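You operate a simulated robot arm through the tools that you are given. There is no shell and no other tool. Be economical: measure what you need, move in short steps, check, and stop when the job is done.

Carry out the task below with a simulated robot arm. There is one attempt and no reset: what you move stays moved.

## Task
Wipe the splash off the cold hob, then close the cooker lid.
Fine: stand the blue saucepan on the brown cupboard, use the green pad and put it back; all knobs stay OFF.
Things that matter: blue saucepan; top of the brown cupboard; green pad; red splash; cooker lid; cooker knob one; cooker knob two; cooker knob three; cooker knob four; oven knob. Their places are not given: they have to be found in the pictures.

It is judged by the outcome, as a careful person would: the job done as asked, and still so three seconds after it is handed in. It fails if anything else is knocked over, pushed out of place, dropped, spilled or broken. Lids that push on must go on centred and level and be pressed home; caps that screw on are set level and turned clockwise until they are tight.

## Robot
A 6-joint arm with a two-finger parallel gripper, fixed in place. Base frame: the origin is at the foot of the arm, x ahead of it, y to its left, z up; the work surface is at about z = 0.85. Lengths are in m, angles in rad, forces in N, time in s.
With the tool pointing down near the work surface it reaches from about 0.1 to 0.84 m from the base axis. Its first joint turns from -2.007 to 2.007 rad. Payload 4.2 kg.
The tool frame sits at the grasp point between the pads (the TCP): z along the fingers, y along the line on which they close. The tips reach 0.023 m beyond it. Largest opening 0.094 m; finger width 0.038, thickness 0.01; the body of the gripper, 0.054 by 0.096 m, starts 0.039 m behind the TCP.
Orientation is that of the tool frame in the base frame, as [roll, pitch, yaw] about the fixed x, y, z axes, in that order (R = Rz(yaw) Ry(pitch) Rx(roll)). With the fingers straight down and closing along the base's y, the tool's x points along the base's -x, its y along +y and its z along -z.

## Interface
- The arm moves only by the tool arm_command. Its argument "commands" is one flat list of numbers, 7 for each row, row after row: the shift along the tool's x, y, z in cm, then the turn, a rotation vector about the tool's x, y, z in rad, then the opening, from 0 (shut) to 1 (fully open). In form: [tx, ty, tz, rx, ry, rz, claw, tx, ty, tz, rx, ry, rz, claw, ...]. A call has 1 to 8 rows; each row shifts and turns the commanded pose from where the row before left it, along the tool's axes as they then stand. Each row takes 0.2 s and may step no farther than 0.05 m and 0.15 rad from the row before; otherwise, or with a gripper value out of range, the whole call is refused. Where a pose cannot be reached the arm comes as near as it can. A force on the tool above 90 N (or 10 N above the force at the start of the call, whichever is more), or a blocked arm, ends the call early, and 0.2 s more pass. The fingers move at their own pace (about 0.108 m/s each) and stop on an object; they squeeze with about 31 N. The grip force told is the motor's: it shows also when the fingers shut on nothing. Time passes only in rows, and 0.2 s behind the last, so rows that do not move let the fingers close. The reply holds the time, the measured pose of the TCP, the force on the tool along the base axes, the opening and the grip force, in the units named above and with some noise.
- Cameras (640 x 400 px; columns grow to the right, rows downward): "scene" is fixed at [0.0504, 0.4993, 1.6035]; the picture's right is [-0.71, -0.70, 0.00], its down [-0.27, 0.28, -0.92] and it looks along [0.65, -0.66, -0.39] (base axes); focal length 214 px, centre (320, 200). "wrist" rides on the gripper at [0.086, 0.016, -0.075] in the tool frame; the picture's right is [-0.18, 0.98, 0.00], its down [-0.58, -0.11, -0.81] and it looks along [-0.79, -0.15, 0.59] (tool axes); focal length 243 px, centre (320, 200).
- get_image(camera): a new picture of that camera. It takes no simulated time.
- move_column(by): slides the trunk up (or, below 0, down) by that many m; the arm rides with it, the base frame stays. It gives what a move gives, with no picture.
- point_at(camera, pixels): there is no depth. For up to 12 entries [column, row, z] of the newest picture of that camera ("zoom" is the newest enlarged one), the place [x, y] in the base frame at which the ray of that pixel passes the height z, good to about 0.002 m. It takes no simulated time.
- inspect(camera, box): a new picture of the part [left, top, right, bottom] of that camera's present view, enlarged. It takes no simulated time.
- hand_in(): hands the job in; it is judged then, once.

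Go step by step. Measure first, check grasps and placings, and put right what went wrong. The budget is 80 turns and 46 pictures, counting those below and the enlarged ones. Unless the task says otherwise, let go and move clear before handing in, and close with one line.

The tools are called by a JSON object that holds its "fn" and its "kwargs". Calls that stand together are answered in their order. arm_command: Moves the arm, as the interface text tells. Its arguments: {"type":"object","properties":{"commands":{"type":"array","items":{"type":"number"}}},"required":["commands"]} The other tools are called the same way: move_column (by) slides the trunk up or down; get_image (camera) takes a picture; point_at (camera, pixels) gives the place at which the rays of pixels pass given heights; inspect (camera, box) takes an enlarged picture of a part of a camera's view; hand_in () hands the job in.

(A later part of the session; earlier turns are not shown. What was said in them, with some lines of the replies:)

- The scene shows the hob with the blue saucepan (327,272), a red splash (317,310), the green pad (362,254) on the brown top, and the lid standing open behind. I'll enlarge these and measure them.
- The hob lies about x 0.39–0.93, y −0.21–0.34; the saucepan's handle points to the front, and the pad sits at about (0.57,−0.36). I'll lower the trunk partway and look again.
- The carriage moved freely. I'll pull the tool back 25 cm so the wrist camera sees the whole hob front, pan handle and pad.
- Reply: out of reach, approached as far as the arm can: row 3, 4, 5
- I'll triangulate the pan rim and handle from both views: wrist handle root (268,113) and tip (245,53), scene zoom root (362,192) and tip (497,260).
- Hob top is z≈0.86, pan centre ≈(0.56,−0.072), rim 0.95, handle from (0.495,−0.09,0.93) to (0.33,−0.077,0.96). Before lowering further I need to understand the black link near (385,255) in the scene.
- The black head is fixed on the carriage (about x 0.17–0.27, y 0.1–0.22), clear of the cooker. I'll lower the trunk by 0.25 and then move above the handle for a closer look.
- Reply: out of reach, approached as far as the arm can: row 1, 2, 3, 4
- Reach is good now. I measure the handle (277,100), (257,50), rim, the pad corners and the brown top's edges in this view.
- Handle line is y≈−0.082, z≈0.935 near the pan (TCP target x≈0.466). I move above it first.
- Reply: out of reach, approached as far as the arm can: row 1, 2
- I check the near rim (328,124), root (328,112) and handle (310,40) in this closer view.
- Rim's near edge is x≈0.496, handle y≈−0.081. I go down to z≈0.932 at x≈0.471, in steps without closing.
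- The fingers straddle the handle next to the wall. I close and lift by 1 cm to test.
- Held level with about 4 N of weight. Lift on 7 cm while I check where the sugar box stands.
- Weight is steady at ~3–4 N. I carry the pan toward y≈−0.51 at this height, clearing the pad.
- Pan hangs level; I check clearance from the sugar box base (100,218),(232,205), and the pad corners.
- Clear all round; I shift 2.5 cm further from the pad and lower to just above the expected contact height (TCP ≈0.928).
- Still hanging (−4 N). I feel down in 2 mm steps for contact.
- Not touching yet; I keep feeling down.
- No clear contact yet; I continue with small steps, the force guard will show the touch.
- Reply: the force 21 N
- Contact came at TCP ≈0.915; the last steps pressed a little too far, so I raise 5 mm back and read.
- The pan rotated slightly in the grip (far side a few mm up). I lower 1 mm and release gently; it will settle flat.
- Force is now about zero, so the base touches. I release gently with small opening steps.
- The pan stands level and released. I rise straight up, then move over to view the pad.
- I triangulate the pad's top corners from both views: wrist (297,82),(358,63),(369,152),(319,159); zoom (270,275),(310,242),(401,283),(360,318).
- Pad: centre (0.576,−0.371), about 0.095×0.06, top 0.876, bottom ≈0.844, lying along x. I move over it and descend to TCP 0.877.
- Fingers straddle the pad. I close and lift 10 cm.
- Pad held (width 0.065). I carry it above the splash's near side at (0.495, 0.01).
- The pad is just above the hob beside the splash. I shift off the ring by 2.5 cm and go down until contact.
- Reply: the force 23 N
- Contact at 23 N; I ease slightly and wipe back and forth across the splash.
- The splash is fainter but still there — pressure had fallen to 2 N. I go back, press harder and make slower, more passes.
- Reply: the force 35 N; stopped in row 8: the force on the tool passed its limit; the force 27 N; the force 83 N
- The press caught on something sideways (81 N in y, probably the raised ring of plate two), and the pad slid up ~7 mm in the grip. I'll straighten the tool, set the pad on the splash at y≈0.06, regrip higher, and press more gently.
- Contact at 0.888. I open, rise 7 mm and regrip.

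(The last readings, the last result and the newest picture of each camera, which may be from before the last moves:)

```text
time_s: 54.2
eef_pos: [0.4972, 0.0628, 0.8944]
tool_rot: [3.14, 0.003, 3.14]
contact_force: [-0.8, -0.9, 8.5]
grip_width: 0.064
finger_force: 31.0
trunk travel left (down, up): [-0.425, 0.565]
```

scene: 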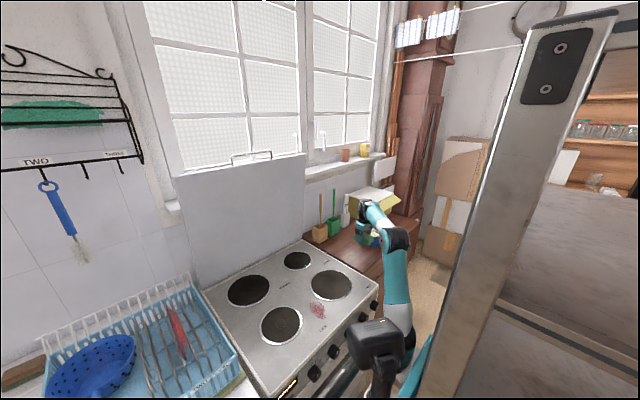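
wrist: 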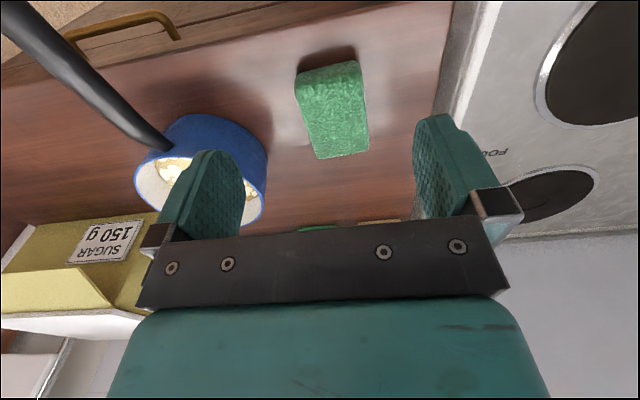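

8.5 N on the hob. I stroke along x ±3 cm, then y toward +y only.

{"fn": "arm_command", "kwargs": {"commands": [-2, 0, 0, 0, 0, 0, 0, -1, 0, 0, 0, 0, 0, 0, 2, 0, 0, 0, 0, 0, 0, 2, 0, 0, 0, 0, 0, 0, 2, 0, 0, 0, 0, 0, 0, -2, 0, 0, 0, 0, 0, 0, -1, 0, 0, 0, 0, 0, 0, 0, 0, 0, 0, 0, 0, 0]}}

{"fn": "arm_command", "kwargs": {"commands": [0, 1.5, 0, 0, 0, 0, 0, 0, 1.5, 0, 0, 0, 0, 0, 0, -1.5, 0, 0, 0, 0, 0, 0, -1.5, 0, 0, 0, 0, 0, 0, -1.5, 0, 0, 0, 0, 0, 0, 1.5, 0, 0, 0, 0, 0, 0, 1.5, 0, 0, 0, 0, 0, 0, 0, 0, 0, 0, 0, 0]}}

```text
time_s: 56.0
eef_pos: [0.497, 0.0627, 0.8943]
tool_rot: [3.14, 0.002, -3.141]
contact_force: [-4.4, 0.7, 9.9]
grip_width: 0.064
finger_force: 31.6
trunk travel left (down, up): [-0.425, 0.565]
```

```text
time_s: 57.8
eef_pos: [0.4987, 0.0761, 0.8943]
tool_rot: [3.14, 0.004, -3.141]
contact_force: [0.6, -7.4, 17.3]
grip_width: 0.0643
finger_force: 30.3
trunk travel left (down, up): [-0.425, 0.565]
```

Pressure held at 10–17 N. I lift clear to check.

{"fn": "arm_command", "kwargs": {"commands": [0, 0, -3, 0, 0, 0, 0, 0, -4, -2, 0, 0, 0, 0, 0, -4, -1, 0, 0, 0, 0, 0, -2, 0, 0, 0, 0, 0, 0, 0, 0, 0, 0, 0, 0]}}

{"fn": "inspect", "kwargs": {"camera": "scene", "box": [280, 250, 360, 330]}}

```text
time_s: 59.0
eef_pos: [0.4973, -0.023, 0.9535]
tool_rot: [3.14, 0.003, 3.141]
contact_force: [-0.1, -0.2, -0.2]
grip_width: 0.0642
finger_force: 31.1
trunk travel left (down, up): [-0.425, 0.565]
```

```text
5.00 times, centred on (320, 290) of scene
```

zoom: 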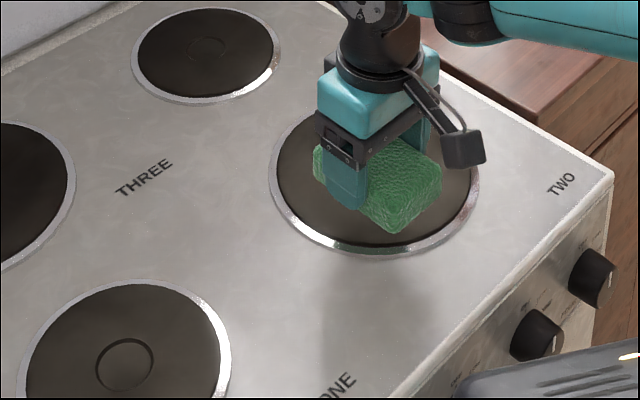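

The splash is gone. I carry the pad back to (0.576,−0.371).

{"fn": "arm_command", "kwargs": {"commands": [-1, -4.35, -0.4, 0, 0, 0, 0, -1, -4.35, -0.4, 0, 0, 0, 0, -1, -4.35, -0.4, 0, 0, 0, 0, -1, -4.35, -0.4, 0, 0, 0, 0, -1, -4.35, -0.4, 0, 0, 0, 0, -1, -4.35, 0, 0, 0, 0, 0, -1, -4.35, 0, 0, 0, 0, 0, -0.9, -4.35, 0, 0, 0, 0, 0]}}

{"fn": "arm_command", "kwargs": {"commands": [0, 0, 3, 0, 0, 0, 0, 0, 0, 3, 0, 0, 0, 0, 0, 0, 2.5, 0, 0, 0, 0, 0, 0, 0, 0, 0, 0, 0]}}

{"fn": "inspect", "kwargs": {"camera": "scene", "box": [320, 210, 400, 270]}}

```text
time_s: 60.8
eef_pos: [0.5761, -0.3731, 0.9733]
tool_rot: [3.139, 0.003, -3.141]
contact_force: [0.0, 0.4, -0.8]
grip_width: 0.0639
finger_force: 30.8
trunk travel left (down, up): [-0.425, 0.565]
```

```text
time_s: 61.8
eef_pos: [0.5765, -0.3699, 0.8899]
tool_rot: [-3.142, 0.004, -3.141]
contact_force: [-0.1, 0.1, 0.6]
grip_width: 0.0638
finger_force: 31.0
trunk travel left (down, up): [-0.425, 0.565]
```

```text
6.67 times, centred on (360, 240) of scene
```

zoom: 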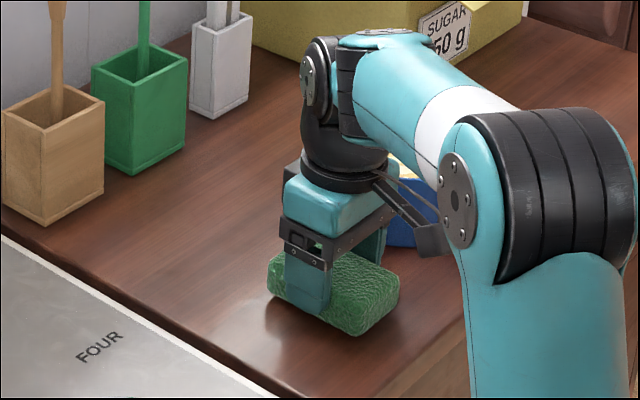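

The pad is about 1 cm above its old spot; I lower to contact in small steps.

{"fn": "arm_command", "kwargs": {"commands": [0, 0, 0.5, 0, 0, 0, 0, 0, 0, 0.3, 0, 0, 0, 0, 0, 0, 0.2, 0, 0, 0, 0, 0, 0, 0, 0, 0, 0, 0]}}

{"fn": "arm_command", "kwargs": {"commands": [0, 0, 0.1, 0, 0, 0, 0, 0, 0, 0, 0, 0, 0, 0]}}

```text
time_s: 62.8
eef_pos: [0.5768, -0.3714, 0.8832]
tool_rot: [-3.137, 0.006, 3.141]
contact_force: [2.8, -1.2, 42.0]
grip_width: 0.0645
finger_force: 31.4
trunk travel left (down, up): [-0.425, 0.565]
```

```text
time_s: 63.4
eef_pos: [0.5762, -0.3723, 0.8808]
tool_rot: [-3.139, 0.007, 3.141]
contact_force: [2.5, -1.2, 41.7]
grip_width: 0.0639
finger_force: 31.0
trunk travel left (down, up): [-0.425, 0.565]
```

Firm contact; I open, rise and look.

{"fn": "arm_command", "kwargs": {"commands": [0, 0, -0.1, 0, 0, 0, 0, 0, 0, 0, 0, 0, 0, 1, 0, 0, 0, 0, 0, 0, 1, 0, 0, -3, 0, 0, 0, 1, 0, 0, -4, 0, 0, 0, 1, 0, 0, -4, 0, 0, 0, 1, 0, 0, -4, 0, 0, 0, 1, 0, 0, 0, 0, 0, 0, 1]}}

{"fn": "get_image", "kwargs": {"camera": "scene"}}

{"fn": "inspect", "kwargs": {"camera": "scene", "box": [160, 130, 320, 230]}}

```text
time_s: 65.2
eef_pos: [0.5757, -0.372, 1.0284]
tool_rot: [3.139, 0.002, 3.141]
contact_force: [0.3, 0.3, -0.1]
grip_width: 0.0942
finger_force: 0.1
trunk travel left (down, up): [-0.425, 0.565]
```

```text
12 pictures are left
```

scene: 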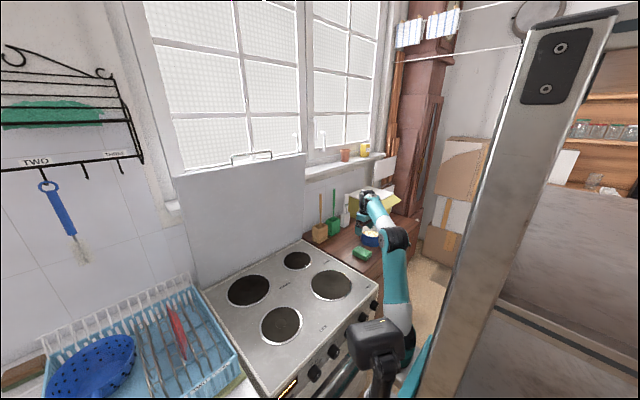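

```text
4.00 times, centred on (240, 180) of scene
```

zoom: 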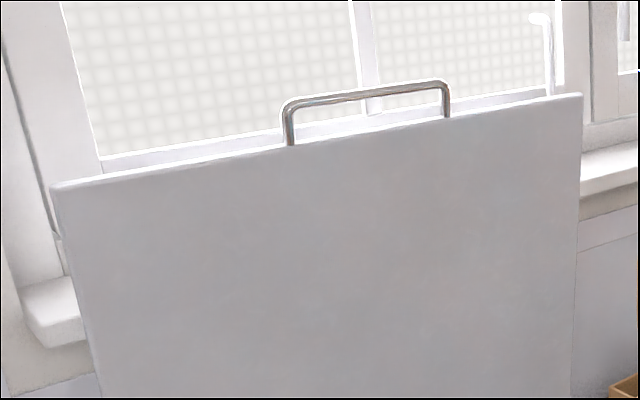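

Pad and pan are in place. Now the lid: I locate its top corners and the bar handle in the scene zoom.

{"fn": "point_at", "kwargs": {"camera": "zoom", "pixels": [[55, 187, 1.35], [580, 95, 1.35], [287, 140, 1.35], [447, 115, 1.35], [287, 105, 1.39], [447, 85, 1.39], [55, 187, 1.4], [580, 95, 1.4], [370, 95, 1.39], [370, 95, 1.42], [55, 187, 1.3], [580, 95, 1.3]]}}

{"fn": "point_at", "kwargs": {"camera": "scene", "pixels": [[205, 291, 0.86], [304, 239, 0.86]]}}

```text
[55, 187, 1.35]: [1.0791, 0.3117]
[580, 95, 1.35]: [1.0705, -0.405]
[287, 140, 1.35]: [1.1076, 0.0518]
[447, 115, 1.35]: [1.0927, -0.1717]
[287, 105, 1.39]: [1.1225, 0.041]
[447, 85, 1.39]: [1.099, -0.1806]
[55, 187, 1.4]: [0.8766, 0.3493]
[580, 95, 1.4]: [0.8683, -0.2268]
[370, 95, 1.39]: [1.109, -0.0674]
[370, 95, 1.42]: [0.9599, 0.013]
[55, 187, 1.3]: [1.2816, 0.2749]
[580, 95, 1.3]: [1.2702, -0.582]
```

```text
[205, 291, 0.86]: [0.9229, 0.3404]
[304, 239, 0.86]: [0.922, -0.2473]
```

The lid's bar handle is on its top edge near y≈0, z≈1.42, x≈0.9. I raise the trunk 0.37 m, bring the tool to mid-hob in front of the lid, and start turning it so the fingers close in the vertical plane.

{"fn": "move_column", "kwargs": {"by": 0.37}}

{"fn": "arm_command", "kwargs": {"commands": [1.0, 4.5, 0, 0, 0, 0, 1, 1.0, 4.5, 0, 0, 0, 0, 1, 1.0, 4.5, 0, 0, 0, 0, 1, 1.0, 4.5, 0, 0, 0, 0, 1, 1.0, 4.5, 0, 0, 0, 0, 1, 1.0, 4.5, 0, 0, 0, 0, 1, 1.0, 4.5, 0, 0, 0, 0, 1, 1.0, 4.5, 0, 0, 0, 0, 1]}}

{"fn": "arm_command", "kwargs": {"commands": [0, 0, 0, 0, 0, 0.145, 0.4, 0, 0, 0, 0, 0, 0.145, 0.4, 0, 0, 0, 0, 0, 0.145, 0.4, 0, 0, 0, 0, 0, 0.145, 0.4, 0, 0, 0, 0, 0, 0.145, 0.4, 0, 0, 0, 0, 0, 0.145, 0.4, 0, 0, 0, 0, 0, 0.145, 0.4, 0, 0, 0, 0, 0, 0.145, 0.4]}}

```text
time_s: 68.8
eef_pos: [0.5773, -0.372, 1.3982]
tool_rot: [3.14, 0.004, -3.14]
contact_force: [0.5, -0.2, 1.0]
grip_width: 0.0938
finger_force: 0.0
trunk travel left (down, up): [-0.795, 0.195]
```

```text
time_s: 70.6
eef_pos: [0.4974, -0.0116, 1.409]
tool_rot: [-3.138, 0.0, 3.14]
contact_force: [0.3, -1.2, -0.3]
grip_width: 0.0938
finger_force: 0.1
out of reach, approached as far as the arm can: row 4, 5
trunk travel left (down, up): [-0.795, 0.195]
```

```text
time_s: 72.4
eef_pos: [0.4978, -0.0126, 1.4092]
tool_rot: [-3.14, 0.0, 1.979]
contact_force: [0.4, -0.3, 0.7]
grip_width: 0.0375
finger_force: 0.0
trunk travel left (down, up): [-0.795, 0.195]
```

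Rotation works. I finish the yaw (0.408) and begin pitching the tool toward +x.

{"fn": "arm_command", "kwargs": {"commands": [0, 0, 0, 0, 0, 0.136, 0.4, 0, 0, 0, 0, 0, 0.136, 0.4, 0, 0, 0, 0, 0, 0.136, 0.4, 0, 0, 0, -0.14, 0, 0, 0.4, 0, 0, 0, -0.14, 0, 0, 0.4, 0, 0, 0, -0.14, 0, 0, 0.4, 0, 0, 0, -0.14, 0, 0, 0.4, 0, 0, 0, -0.14, 0, 0, 0.4]}}

{"fn": "arm_command", "kwargs": {"commands": [0, 0, 0, -0.14, 0, 0, 0.4, 0, 0, 0, -0.14, 0, 0, 0.4, 0, 0, 0, -0.14, 0, 0, 0.4, 0, 0, 0, -0.14, 0, 0, 0.4, 0, 0, 0, -0.14, 0, 0, 0.4, 0, 0, 0, -0.14, 0, 0, 0.4]}}

{"fn": "get_image", "kwargs": {"camera": "scene"}}

{"fn": "get_image", "kwargs": {"camera": "wrist"}}

```text
time_s: 74.2
eef_pos: [0.5368, 0.0212, 1.422]
tool_rot: [2.439, -0.001, 1.569]
contact_force: [-1.4, 0.4, 0.1]
grip_width: 0.0376
finger_force: 0.1
out of reach, approached as far as the arm can: row 4, 6, 7, 8
trunk travel left (down, up): [-0.795, 0.195]
```

```text
time_s: 75.6
eef_pos: [0.5537, 0.0409, 1.4216]
tool_rot: [1.596, -0.003, 1.576]
contact_force: [0.5, 0.2, 0.0]
grip_width: 0.0376
finger_force: 0.1
out of reach, approached as far as the arm can: row 1, 2, 3
trunk travel left (down, up): [-0.795, 0.195]
```

```text
10 pictures are left
```

scene: 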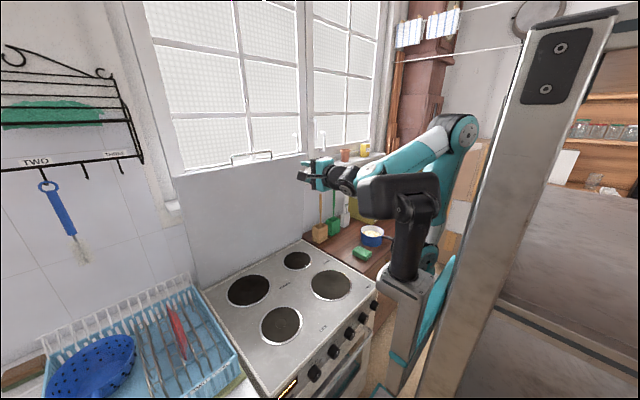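

```text
9 pictures are left
```

wrist: 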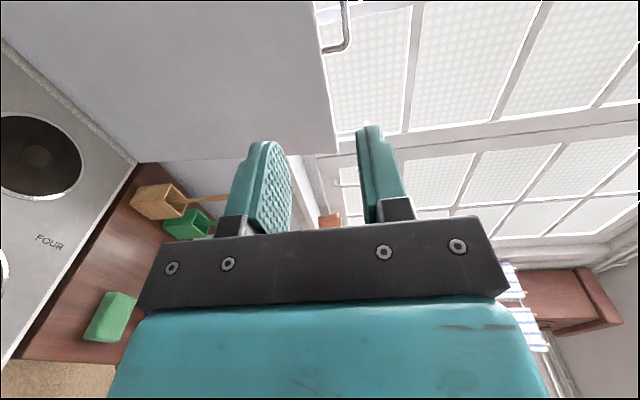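

Triangulating bar end (wrist (346,40) / scene (272,151)) gives the bar at x≈0.823, z≈1.445, y≈0…0.17, with the lid top edge at x≈0.85, z≈1.404. I approach to x≈0.77 and look.

{"fn": "arm_command", "kwargs": {"commands": [0.84, 0.44, 4.3, -0.02, 0, 0, 0.34, 0.84, 0.44, 4.3, 0, 0, 0, 0.34, 0.84, 0.44, 4.3, 0, 0, 0, 0.34, 0.84, 0.44, 4.3, 0, 0, 0, 0.34, 0.84, 0.44, 4.3, 0, 0, 0, 0.34, 0, 0, 0, 0, 0, 0, 0.34]}}

{"fn": "inspect", "kwargs": {"camera": "scene", "box": [200, 110, 320, 190]}}

{"fn": "get_image", "kwargs": {"camera": "wrist"}}

```text
time_s: 77.0
eef_pos: [0.7708, 0.084, 1.4404]
tool_rot: [1.58, 0.0, 1.572]
contact_force: [1.0, -1.0, -0.5]
grip_width: 0.0319
finger_force: 0.1
trunk travel left (down, up): [-0.795, 0.195]
```

```text
5.00 times, centred on (260, 150) of scene
```

zoom: 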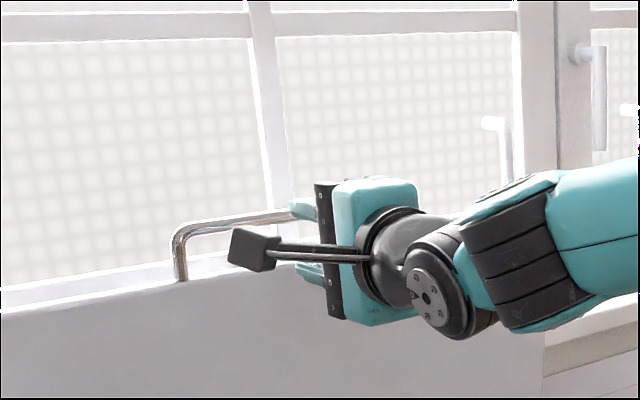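

```text
7 pictures are left
```

wrist: 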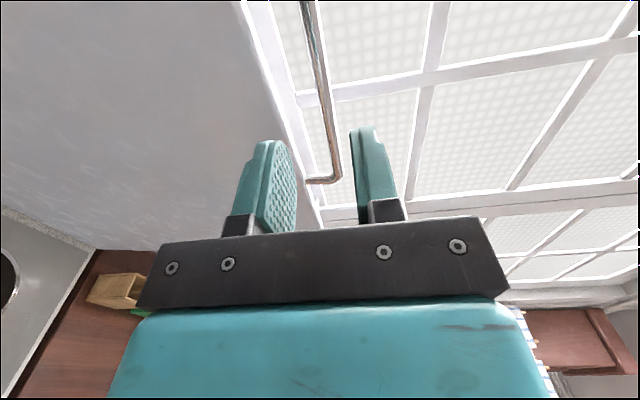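

The bar (330,115)/(338,178) works out nearer x≈0.85, z≈1.442, between the finger planes. I advance 8 cm slowly with the fingers straddling it.

{"fn": "arm_command", "kwargs": {"commands": [0, 0.15, 2.5, 0, 0, 0, 0.34, 0, 0, 2, 0, 0, 0, 0.34, 0, 0, 1.5, 0, 0, 0, 0.34, 0, 0, 1, 0, 0, 0, 0.34, 0, 0, 1, 0, 0, 0, 0.34, 0, 0, 0, 0, 0, 0, 0.34]}}

{"fn": "inspect", "kwargs": {"camera": "wrist", "box": [180, 60, 460, 240]}}

```text
time_s: 78.4
eef_pos: [0.8487, 0.0837, 1.4417]
tool_rot: [1.579, -0.002, 1.572]
contact_force: [-0.3, -0.1, 0.2]
grip_width: 0.0322
finger_force: 0.1
trunk travel left (down, up): [-0.795, 0.195]
```

```text
2.22 times, centred on (320, 150) of wrist
```

zoom: 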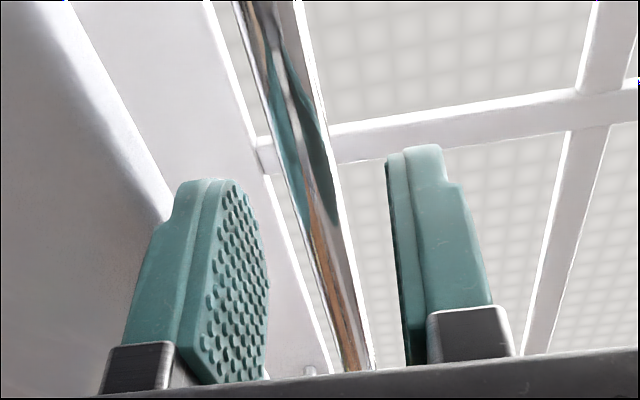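

The bar passes between the fingers near the TCP. I go 0.6 cm deeper and close to confirm the bar.

{"fn": "arm_command", "kwargs": {"commands": [0, 0, 0.6, 0, 0, 0, 0.34, 0, 0, 0, 0, 0, 0, 0.2, 0, 0, 0, 0, 0, 0, 0.05, 0, 0, 0, 0, 0, 0, 0, 0, 0, 0, 0, 0, 0, 0]}}

```text
time_s: 79.6
eef_pos: [0.8563, 0.0842, 1.4405]
tool_rot: [1.58, -0.003, 1.576]
contact_force: [-2.1, -0.1, -2.8]
grip_width: 0.0117
finger_force: 45.2
trunk travel left (down, up): [-0.795, 0.195]
```

The bar is gripped (11.7 mm). I start drawing the lid forward on an arc about the hinge (≈x 0.925, z 0.875, R≈0.57), turning the tool down as I go, first three steps as a test.

{"fn": "arm_command", "kwargs": {"commands": [0, -0.223, -1.41, 0.03, 0, 0, 0, 0, -0.223, -1.41, 0.03, 0, 0, 0, 0, -0.376, -1.375, 0.03, 0, 0, 0, 0, -0.376, -1.375, 0.03, 0, 0, 0, 0, -1.049, -2.65, 0.06, 0, 0, 0, 0, 0, 0, 0, 0, 0, 0]}}

```text
time_s: 81.0
eef_pos: [0.7697, 0.0849, 1.4297]
tool_rot: [1.752, -0.002, 1.574]
contact_force: [-4.8, 3.2, 24.7]
grip_width: 0.0118
finger_force: 45.5
trunk travel left (down, up): [-0.795, 0.195]
```

The lid follows; the upward 25 N says the arc is flatter here (lid more upright, θ≈0.19). I correct by 5 mm and continue.

{"fn": "arm_command", "kwargs": {"commands": [0, -0.6, -2.63, 0.07, 0, 0, 0, 0, -1.406, -2.48, 0.07, 0, 0, 0, 0, -1.693, -2.292, 0.07, 0, 0, 0, 0, -1.955, -2.075, 0.07, 0, 0, 0, 0, 0, 0, 0, 0, 0, 0]}}

```text
time_s: 82.2
eef_pos: [0.6621, 0.0842, 1.3951]
tool_rot: [2.047, 0.002, 1.574]
contact_force: [5.7, 2.6, -13.8]
grip_width: 0.0119
finger_force: 45.1
trunk travel left (down, up): [-0.795, 0.195]
```

Three points now fit R≈0.55, hinge ≈(0.877,0.889). I continue with that.

{"fn": "arm_command", "kwargs": {"commands": [0, -2.173, -1.686, 0.05, 0, 0, 0, 0, -2.331, -1.459, 0.05, 0, 0, 0, 0, -2.465, -1.22, 0.05, 0, 0, 0, 0, -2.574, -0.969, 0.05, 0, 0, 0, 0, -2.658, -0.706, 0.05, 0, 0, 0, 0, -2.715, -0.438, 0.05, 0, 0, 0, 0, 0, 0, 0, 0, 0, 0]}}

{"fn": "get_image", "kwargs": {"camera": "scene"}}

```text
time_s: 83.8
eef_pos: [0.5253, 0.0842, 1.3094]
tool_rot: [2.339, -0.003, 1.572]
contact_force: [12.6, 1.9, -13.4]
grip_width: 0.0117
finger_force: 45.1
trunk travel left (down, up): [-0.795, 0.195]
```

```text
5 pictures are left
```

scene: 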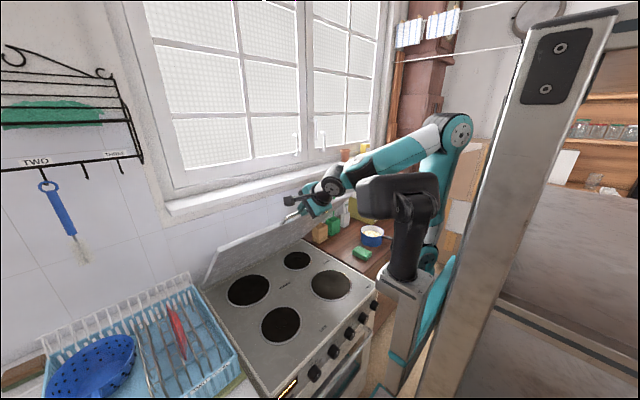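

The lid is about halfway; a mild 18 N inward pull, so I ease 3 mm inward and continue.

{"fn": "arm_command", "kwargs": {"commands": [0, -2.712, 0.09, 0.04, 0, 0, 0, 0, -2.72, 0.033, 0.04, 0, 0, 0, 0, -2.706, 0.278, 0.04, 0, 0, 0, 0, -2.67, 0.519, 0.04, 0, 0, 0, 0, -2.612, 0.758, 0.04, 0, 0, 0, 0, -2.533, 0.99, 0.04, 0, 0, 0, 0, 0, 0, 0, 0, 0, 0]}}

```text
time_s: 85.4
eef_pos: [0.4253, 0.097, 1.1948]
tool_rot: [2.579, -0.001, 1.575]
contact_force: [0.6, 0.2, 0.7]
grip_width: 0.0001
finger_force: 42.0
out of reach, approached as far as the arm can: row 6
trunk travel left (down, up): [-0.795, 0.195]
```

The grip shut to zero — the bar slipped out as the arm hit a reach limit. I look at where the lid is.

{"fn": "get_image", "kwargs": {"camera": "scene"}}

```text
4 pictures are left
```

scene: 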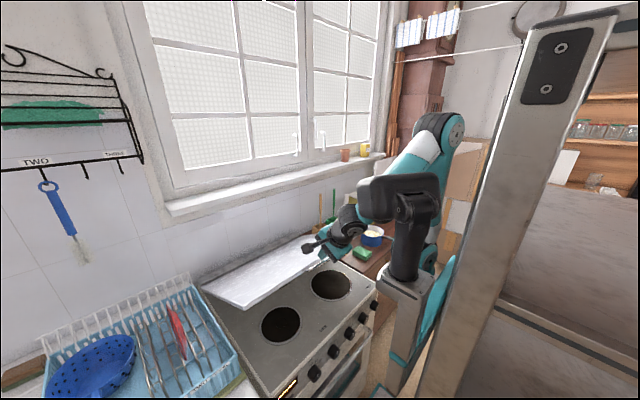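

The lid has stayed part-way (friction hinge), its front edge over mid-hob. I lift the closed fingers up and over its top face, turning the tool straight down, to press it shut from above.

{"fn": "arm_command", "kwargs": {"commands": [0, 2.13, -3.38, 0, 0, 0, 0, 0, 2.13, -3.38, 0, 0, 0, 0, 0, 2.13, -3.38, 0, 0, 0, 0, 0, 2.82, 1.78, 0, 0, 0, 0, 0, 2.82, 1.78, 0, 0, 0, 0, 0, 2.82, 1.78, 0, 0, 0, 0, 0, 0, 0, 0.14, 0, 0, 0, 0, 0, 0, 0.14, 0, 0, 0]}}

{"fn": "arm_command", "kwargs": {"commands": [0, 0, 0, 0.14, 0, 0, 0, 0, 0, 0, 0.14, 0, 0, 0, 0, 0, 0, 0, 0, 0, 0]}}

{"fn": "inspect", "kwargs": {"camera": "scene", "box": [190, 200, 390, 325]}}

```text
time_s: 87.2
eef_pos: [0.5263, 0.0964, 1.315]
tool_rot: [2.861, -0.003, 1.574]
contact_force: [-0.6, -0.4, -0.1]
grip_width: 0.0001
finger_force: 42.5
trunk travel left (down, up): [-0.795, 0.195]
```

```text
time_s: 88.0
eef_pos: [0.5269, 0.0956, 1.3146]
tool_rot: [3.139, -0.003, 1.574]
contact_force: [0.5, -0.2, 1.0]
grip_width: 0.0
finger_force: 42.6
trunk travel left (down, up): [-0.795, 0.195]
```

```text
3.20 times, centred on (290, 262) of scene
```

zoom: 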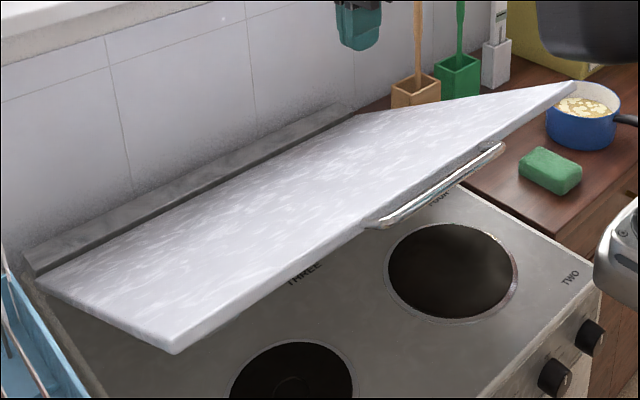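

The lid holds steady, outer face up. I press down on it at (0.527, 0.096), steadily.

{"fn": "arm_command", "kwargs": {"commands": [0, 0, 4, 0, 0, 0, 0, 0, 0, 4, 0, 0, 0, 0, 0, 0, 4, 0, 0, 0, 0, 0, 0, 2, 0, 0, 0, 0, 0, 0, 2, 0, 0, 0, 0, 0, 0, 2, 0, 0, 0, 0, 0, 0, 2, 0, 0, 0, 0]}}

```text
time_s: 89.6
eef_pos: [0.5265, 0.097, 1.1153]
tool_rot: [3.14, -0.003, 1.574]
contact_force: [0.1, -0.4, 0.1]
grip_width: 0.0001
finger_force: 42.4
trunk travel left (down, up): [-0.795, 0.195]
```

{"fn": "arm_command", "kwargs": {"commands": [0, 0, 2, 0, 0, 0, 0, 0, 0, 2, 0, 0, 0, 0, 0, 0, 2, 0, 0, 0, 0, 0, 0, 2, 0, 0, 0, 0]}}

{"fn": "inspect", "kwargs": {"camera": "scene", "box": [190, 200, 390, 325]}}

```text
time_s: 90.6
eef_pos: [0.5258, 0.0952, 1.0352]
tool_rot: [3.137, -0.002, 1.573]
contact_force: [0.1, 0.3, -0.5]
grip_width: 0.0
finger_force: 42.2
trunk travel left (down, up): [-0.795, 0.195]
```

```text
3.20 times, centred on (290, 262) of scene
```

zoom: 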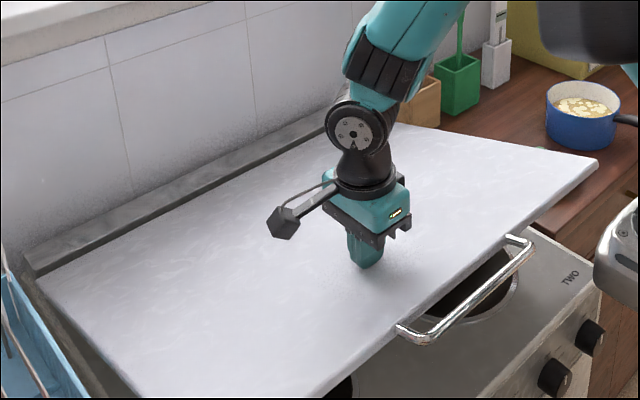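

The lid is coming down with (or ahead of) the fingers without force. I keep following down.

{"fn": "arm_command", "kwargs": {"commands": [0, 0, 2, 0, 0, 0, 0, 0, 0, 2, 0, 0, 0, 0, 0, 0, 2, 0, 0, 0, 0, 0, 0, 2, 0, 0, 0, 0, 0, 0, 0, 0, 0, 0, 0]}}

```text
time_s: 91.8
eef_pos: [0.5253, 0.0951, 0.9554]
tool_rot: [3.138, -0.001, 1.572]
contact_force: [-0.4, 0.8, -1.0]
grip_width: 0.0
finger_force: 42.1
trunk travel left (down, up): [-0.795, 0.195]
```

{"fn": "arm_command", "kwargs": {"commands": [0, 0, 1.5, 0, 0, 0, 0, 0, 0, 1, 0, 0, 0, 0, 0, 0, 0.7, 0, 0, 0, 0, 0, 0, 0.5, 0, 0, 0, 0, 0, 0, 0.4, 0, 0, 0, 0, 0, 0, 0.3, 0, 0, 0, 0, 0, 0, 0, 0, 0, 0, 0]}}

```text
time_s: 93.4
eef_pos: [0.5262, 0.0957, 0.9109]
tool_rot: [3.139, -0.002, 1.574]
contact_force: [-0.8, -1.3, 3.8]
grip_width: 0.0
finger_force: 42.7
trunk travel left (down, up): [-0.795, 0.195]
```

Touching lightly (tips at ≈0.888). I press gently until it resists.

{"fn": "arm_command", "kwargs": {"commands": [0, 0, 0.2, 0, 0, 0, 0, 0, 0, 0.1, 0, 0, 0, 0, 0, 0, 0, 0, 0, 0, 0]}}

{"fn": "inspect", "kwargs": {"camera": "scene", "box": [190, 200, 390, 325]}}

```text
time_s: 94.2
eef_pos: [0.5275, 0.096, 0.9114]
tool_rot: [3.133, -0.004, 1.573]
contact_force: [-2.7, -5.3, 68.8]
grip_width: 0.0
finger_force: 42.1
trunk travel left (down, up): [-0.795, 0.195]
```

```text
3.20 times, centred on (290, 262) of scene
```

zoom: 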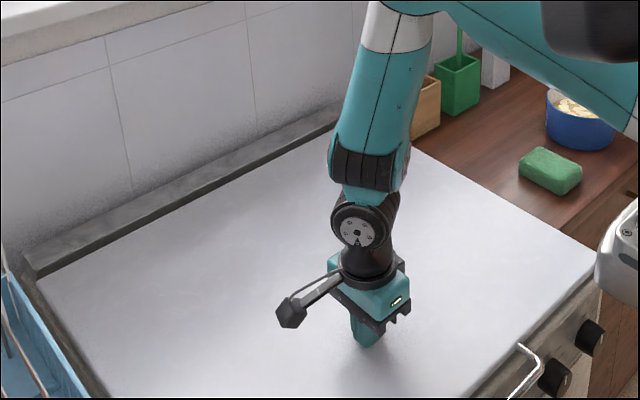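

Firm resistance (69 N): the lid is down and seated. I rise clear and take a last look.

{"fn": "arm_command", "kwargs": {"commands": [0, 0, -2, 0, 0, 0, 0, 0, 0, -4, 0, 0, 0, 0, 0, 0, -4, 0, 0, 0, 0, 0, 0, -4, 0, 0, 0, 0, 0, 0, -4, 0, 0, 0, 0, 0, 0, -4, 0, 0, 0, 0, 0, 0, -4, 0, 0, 0, 0, 0, 0, 0, 0, 0, 0, 0]}}

{"fn": "get_image", "kwargs": {"camera": "scene"}}

```text
time_s: 96.0
eef_pos: [0.5264, 0.0966, 1.1686]
tool_rot: [3.138, -0.001, 1.572]
contact_force: [0.7, -0.7, -1.1]
grip_width: 0.0
finger_force: 42.5
trunk travel left (down, up): [-0.795, 0.195]
```

```text
0 pictures are left
```

scene: 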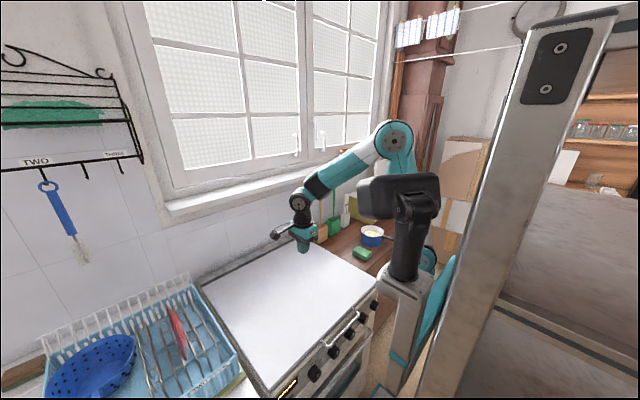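

The last picture shows the lid flat on the hob, the pan (372,236) and pad (362,254) standing in place on the brown top, and the arm clear. I hand in.

{"fn": "hand_in", "kwargs": {}}

```text
The job is handed in.
```

The splash is wiped off and the lid is closed. The saucepan stands on the brown cupboard, the pad is back in its place, and I did not touch any of the knobs. On the way down the lid handle slipped out of the gripper about halfway, but the lid held there and I pressed it shut from above.
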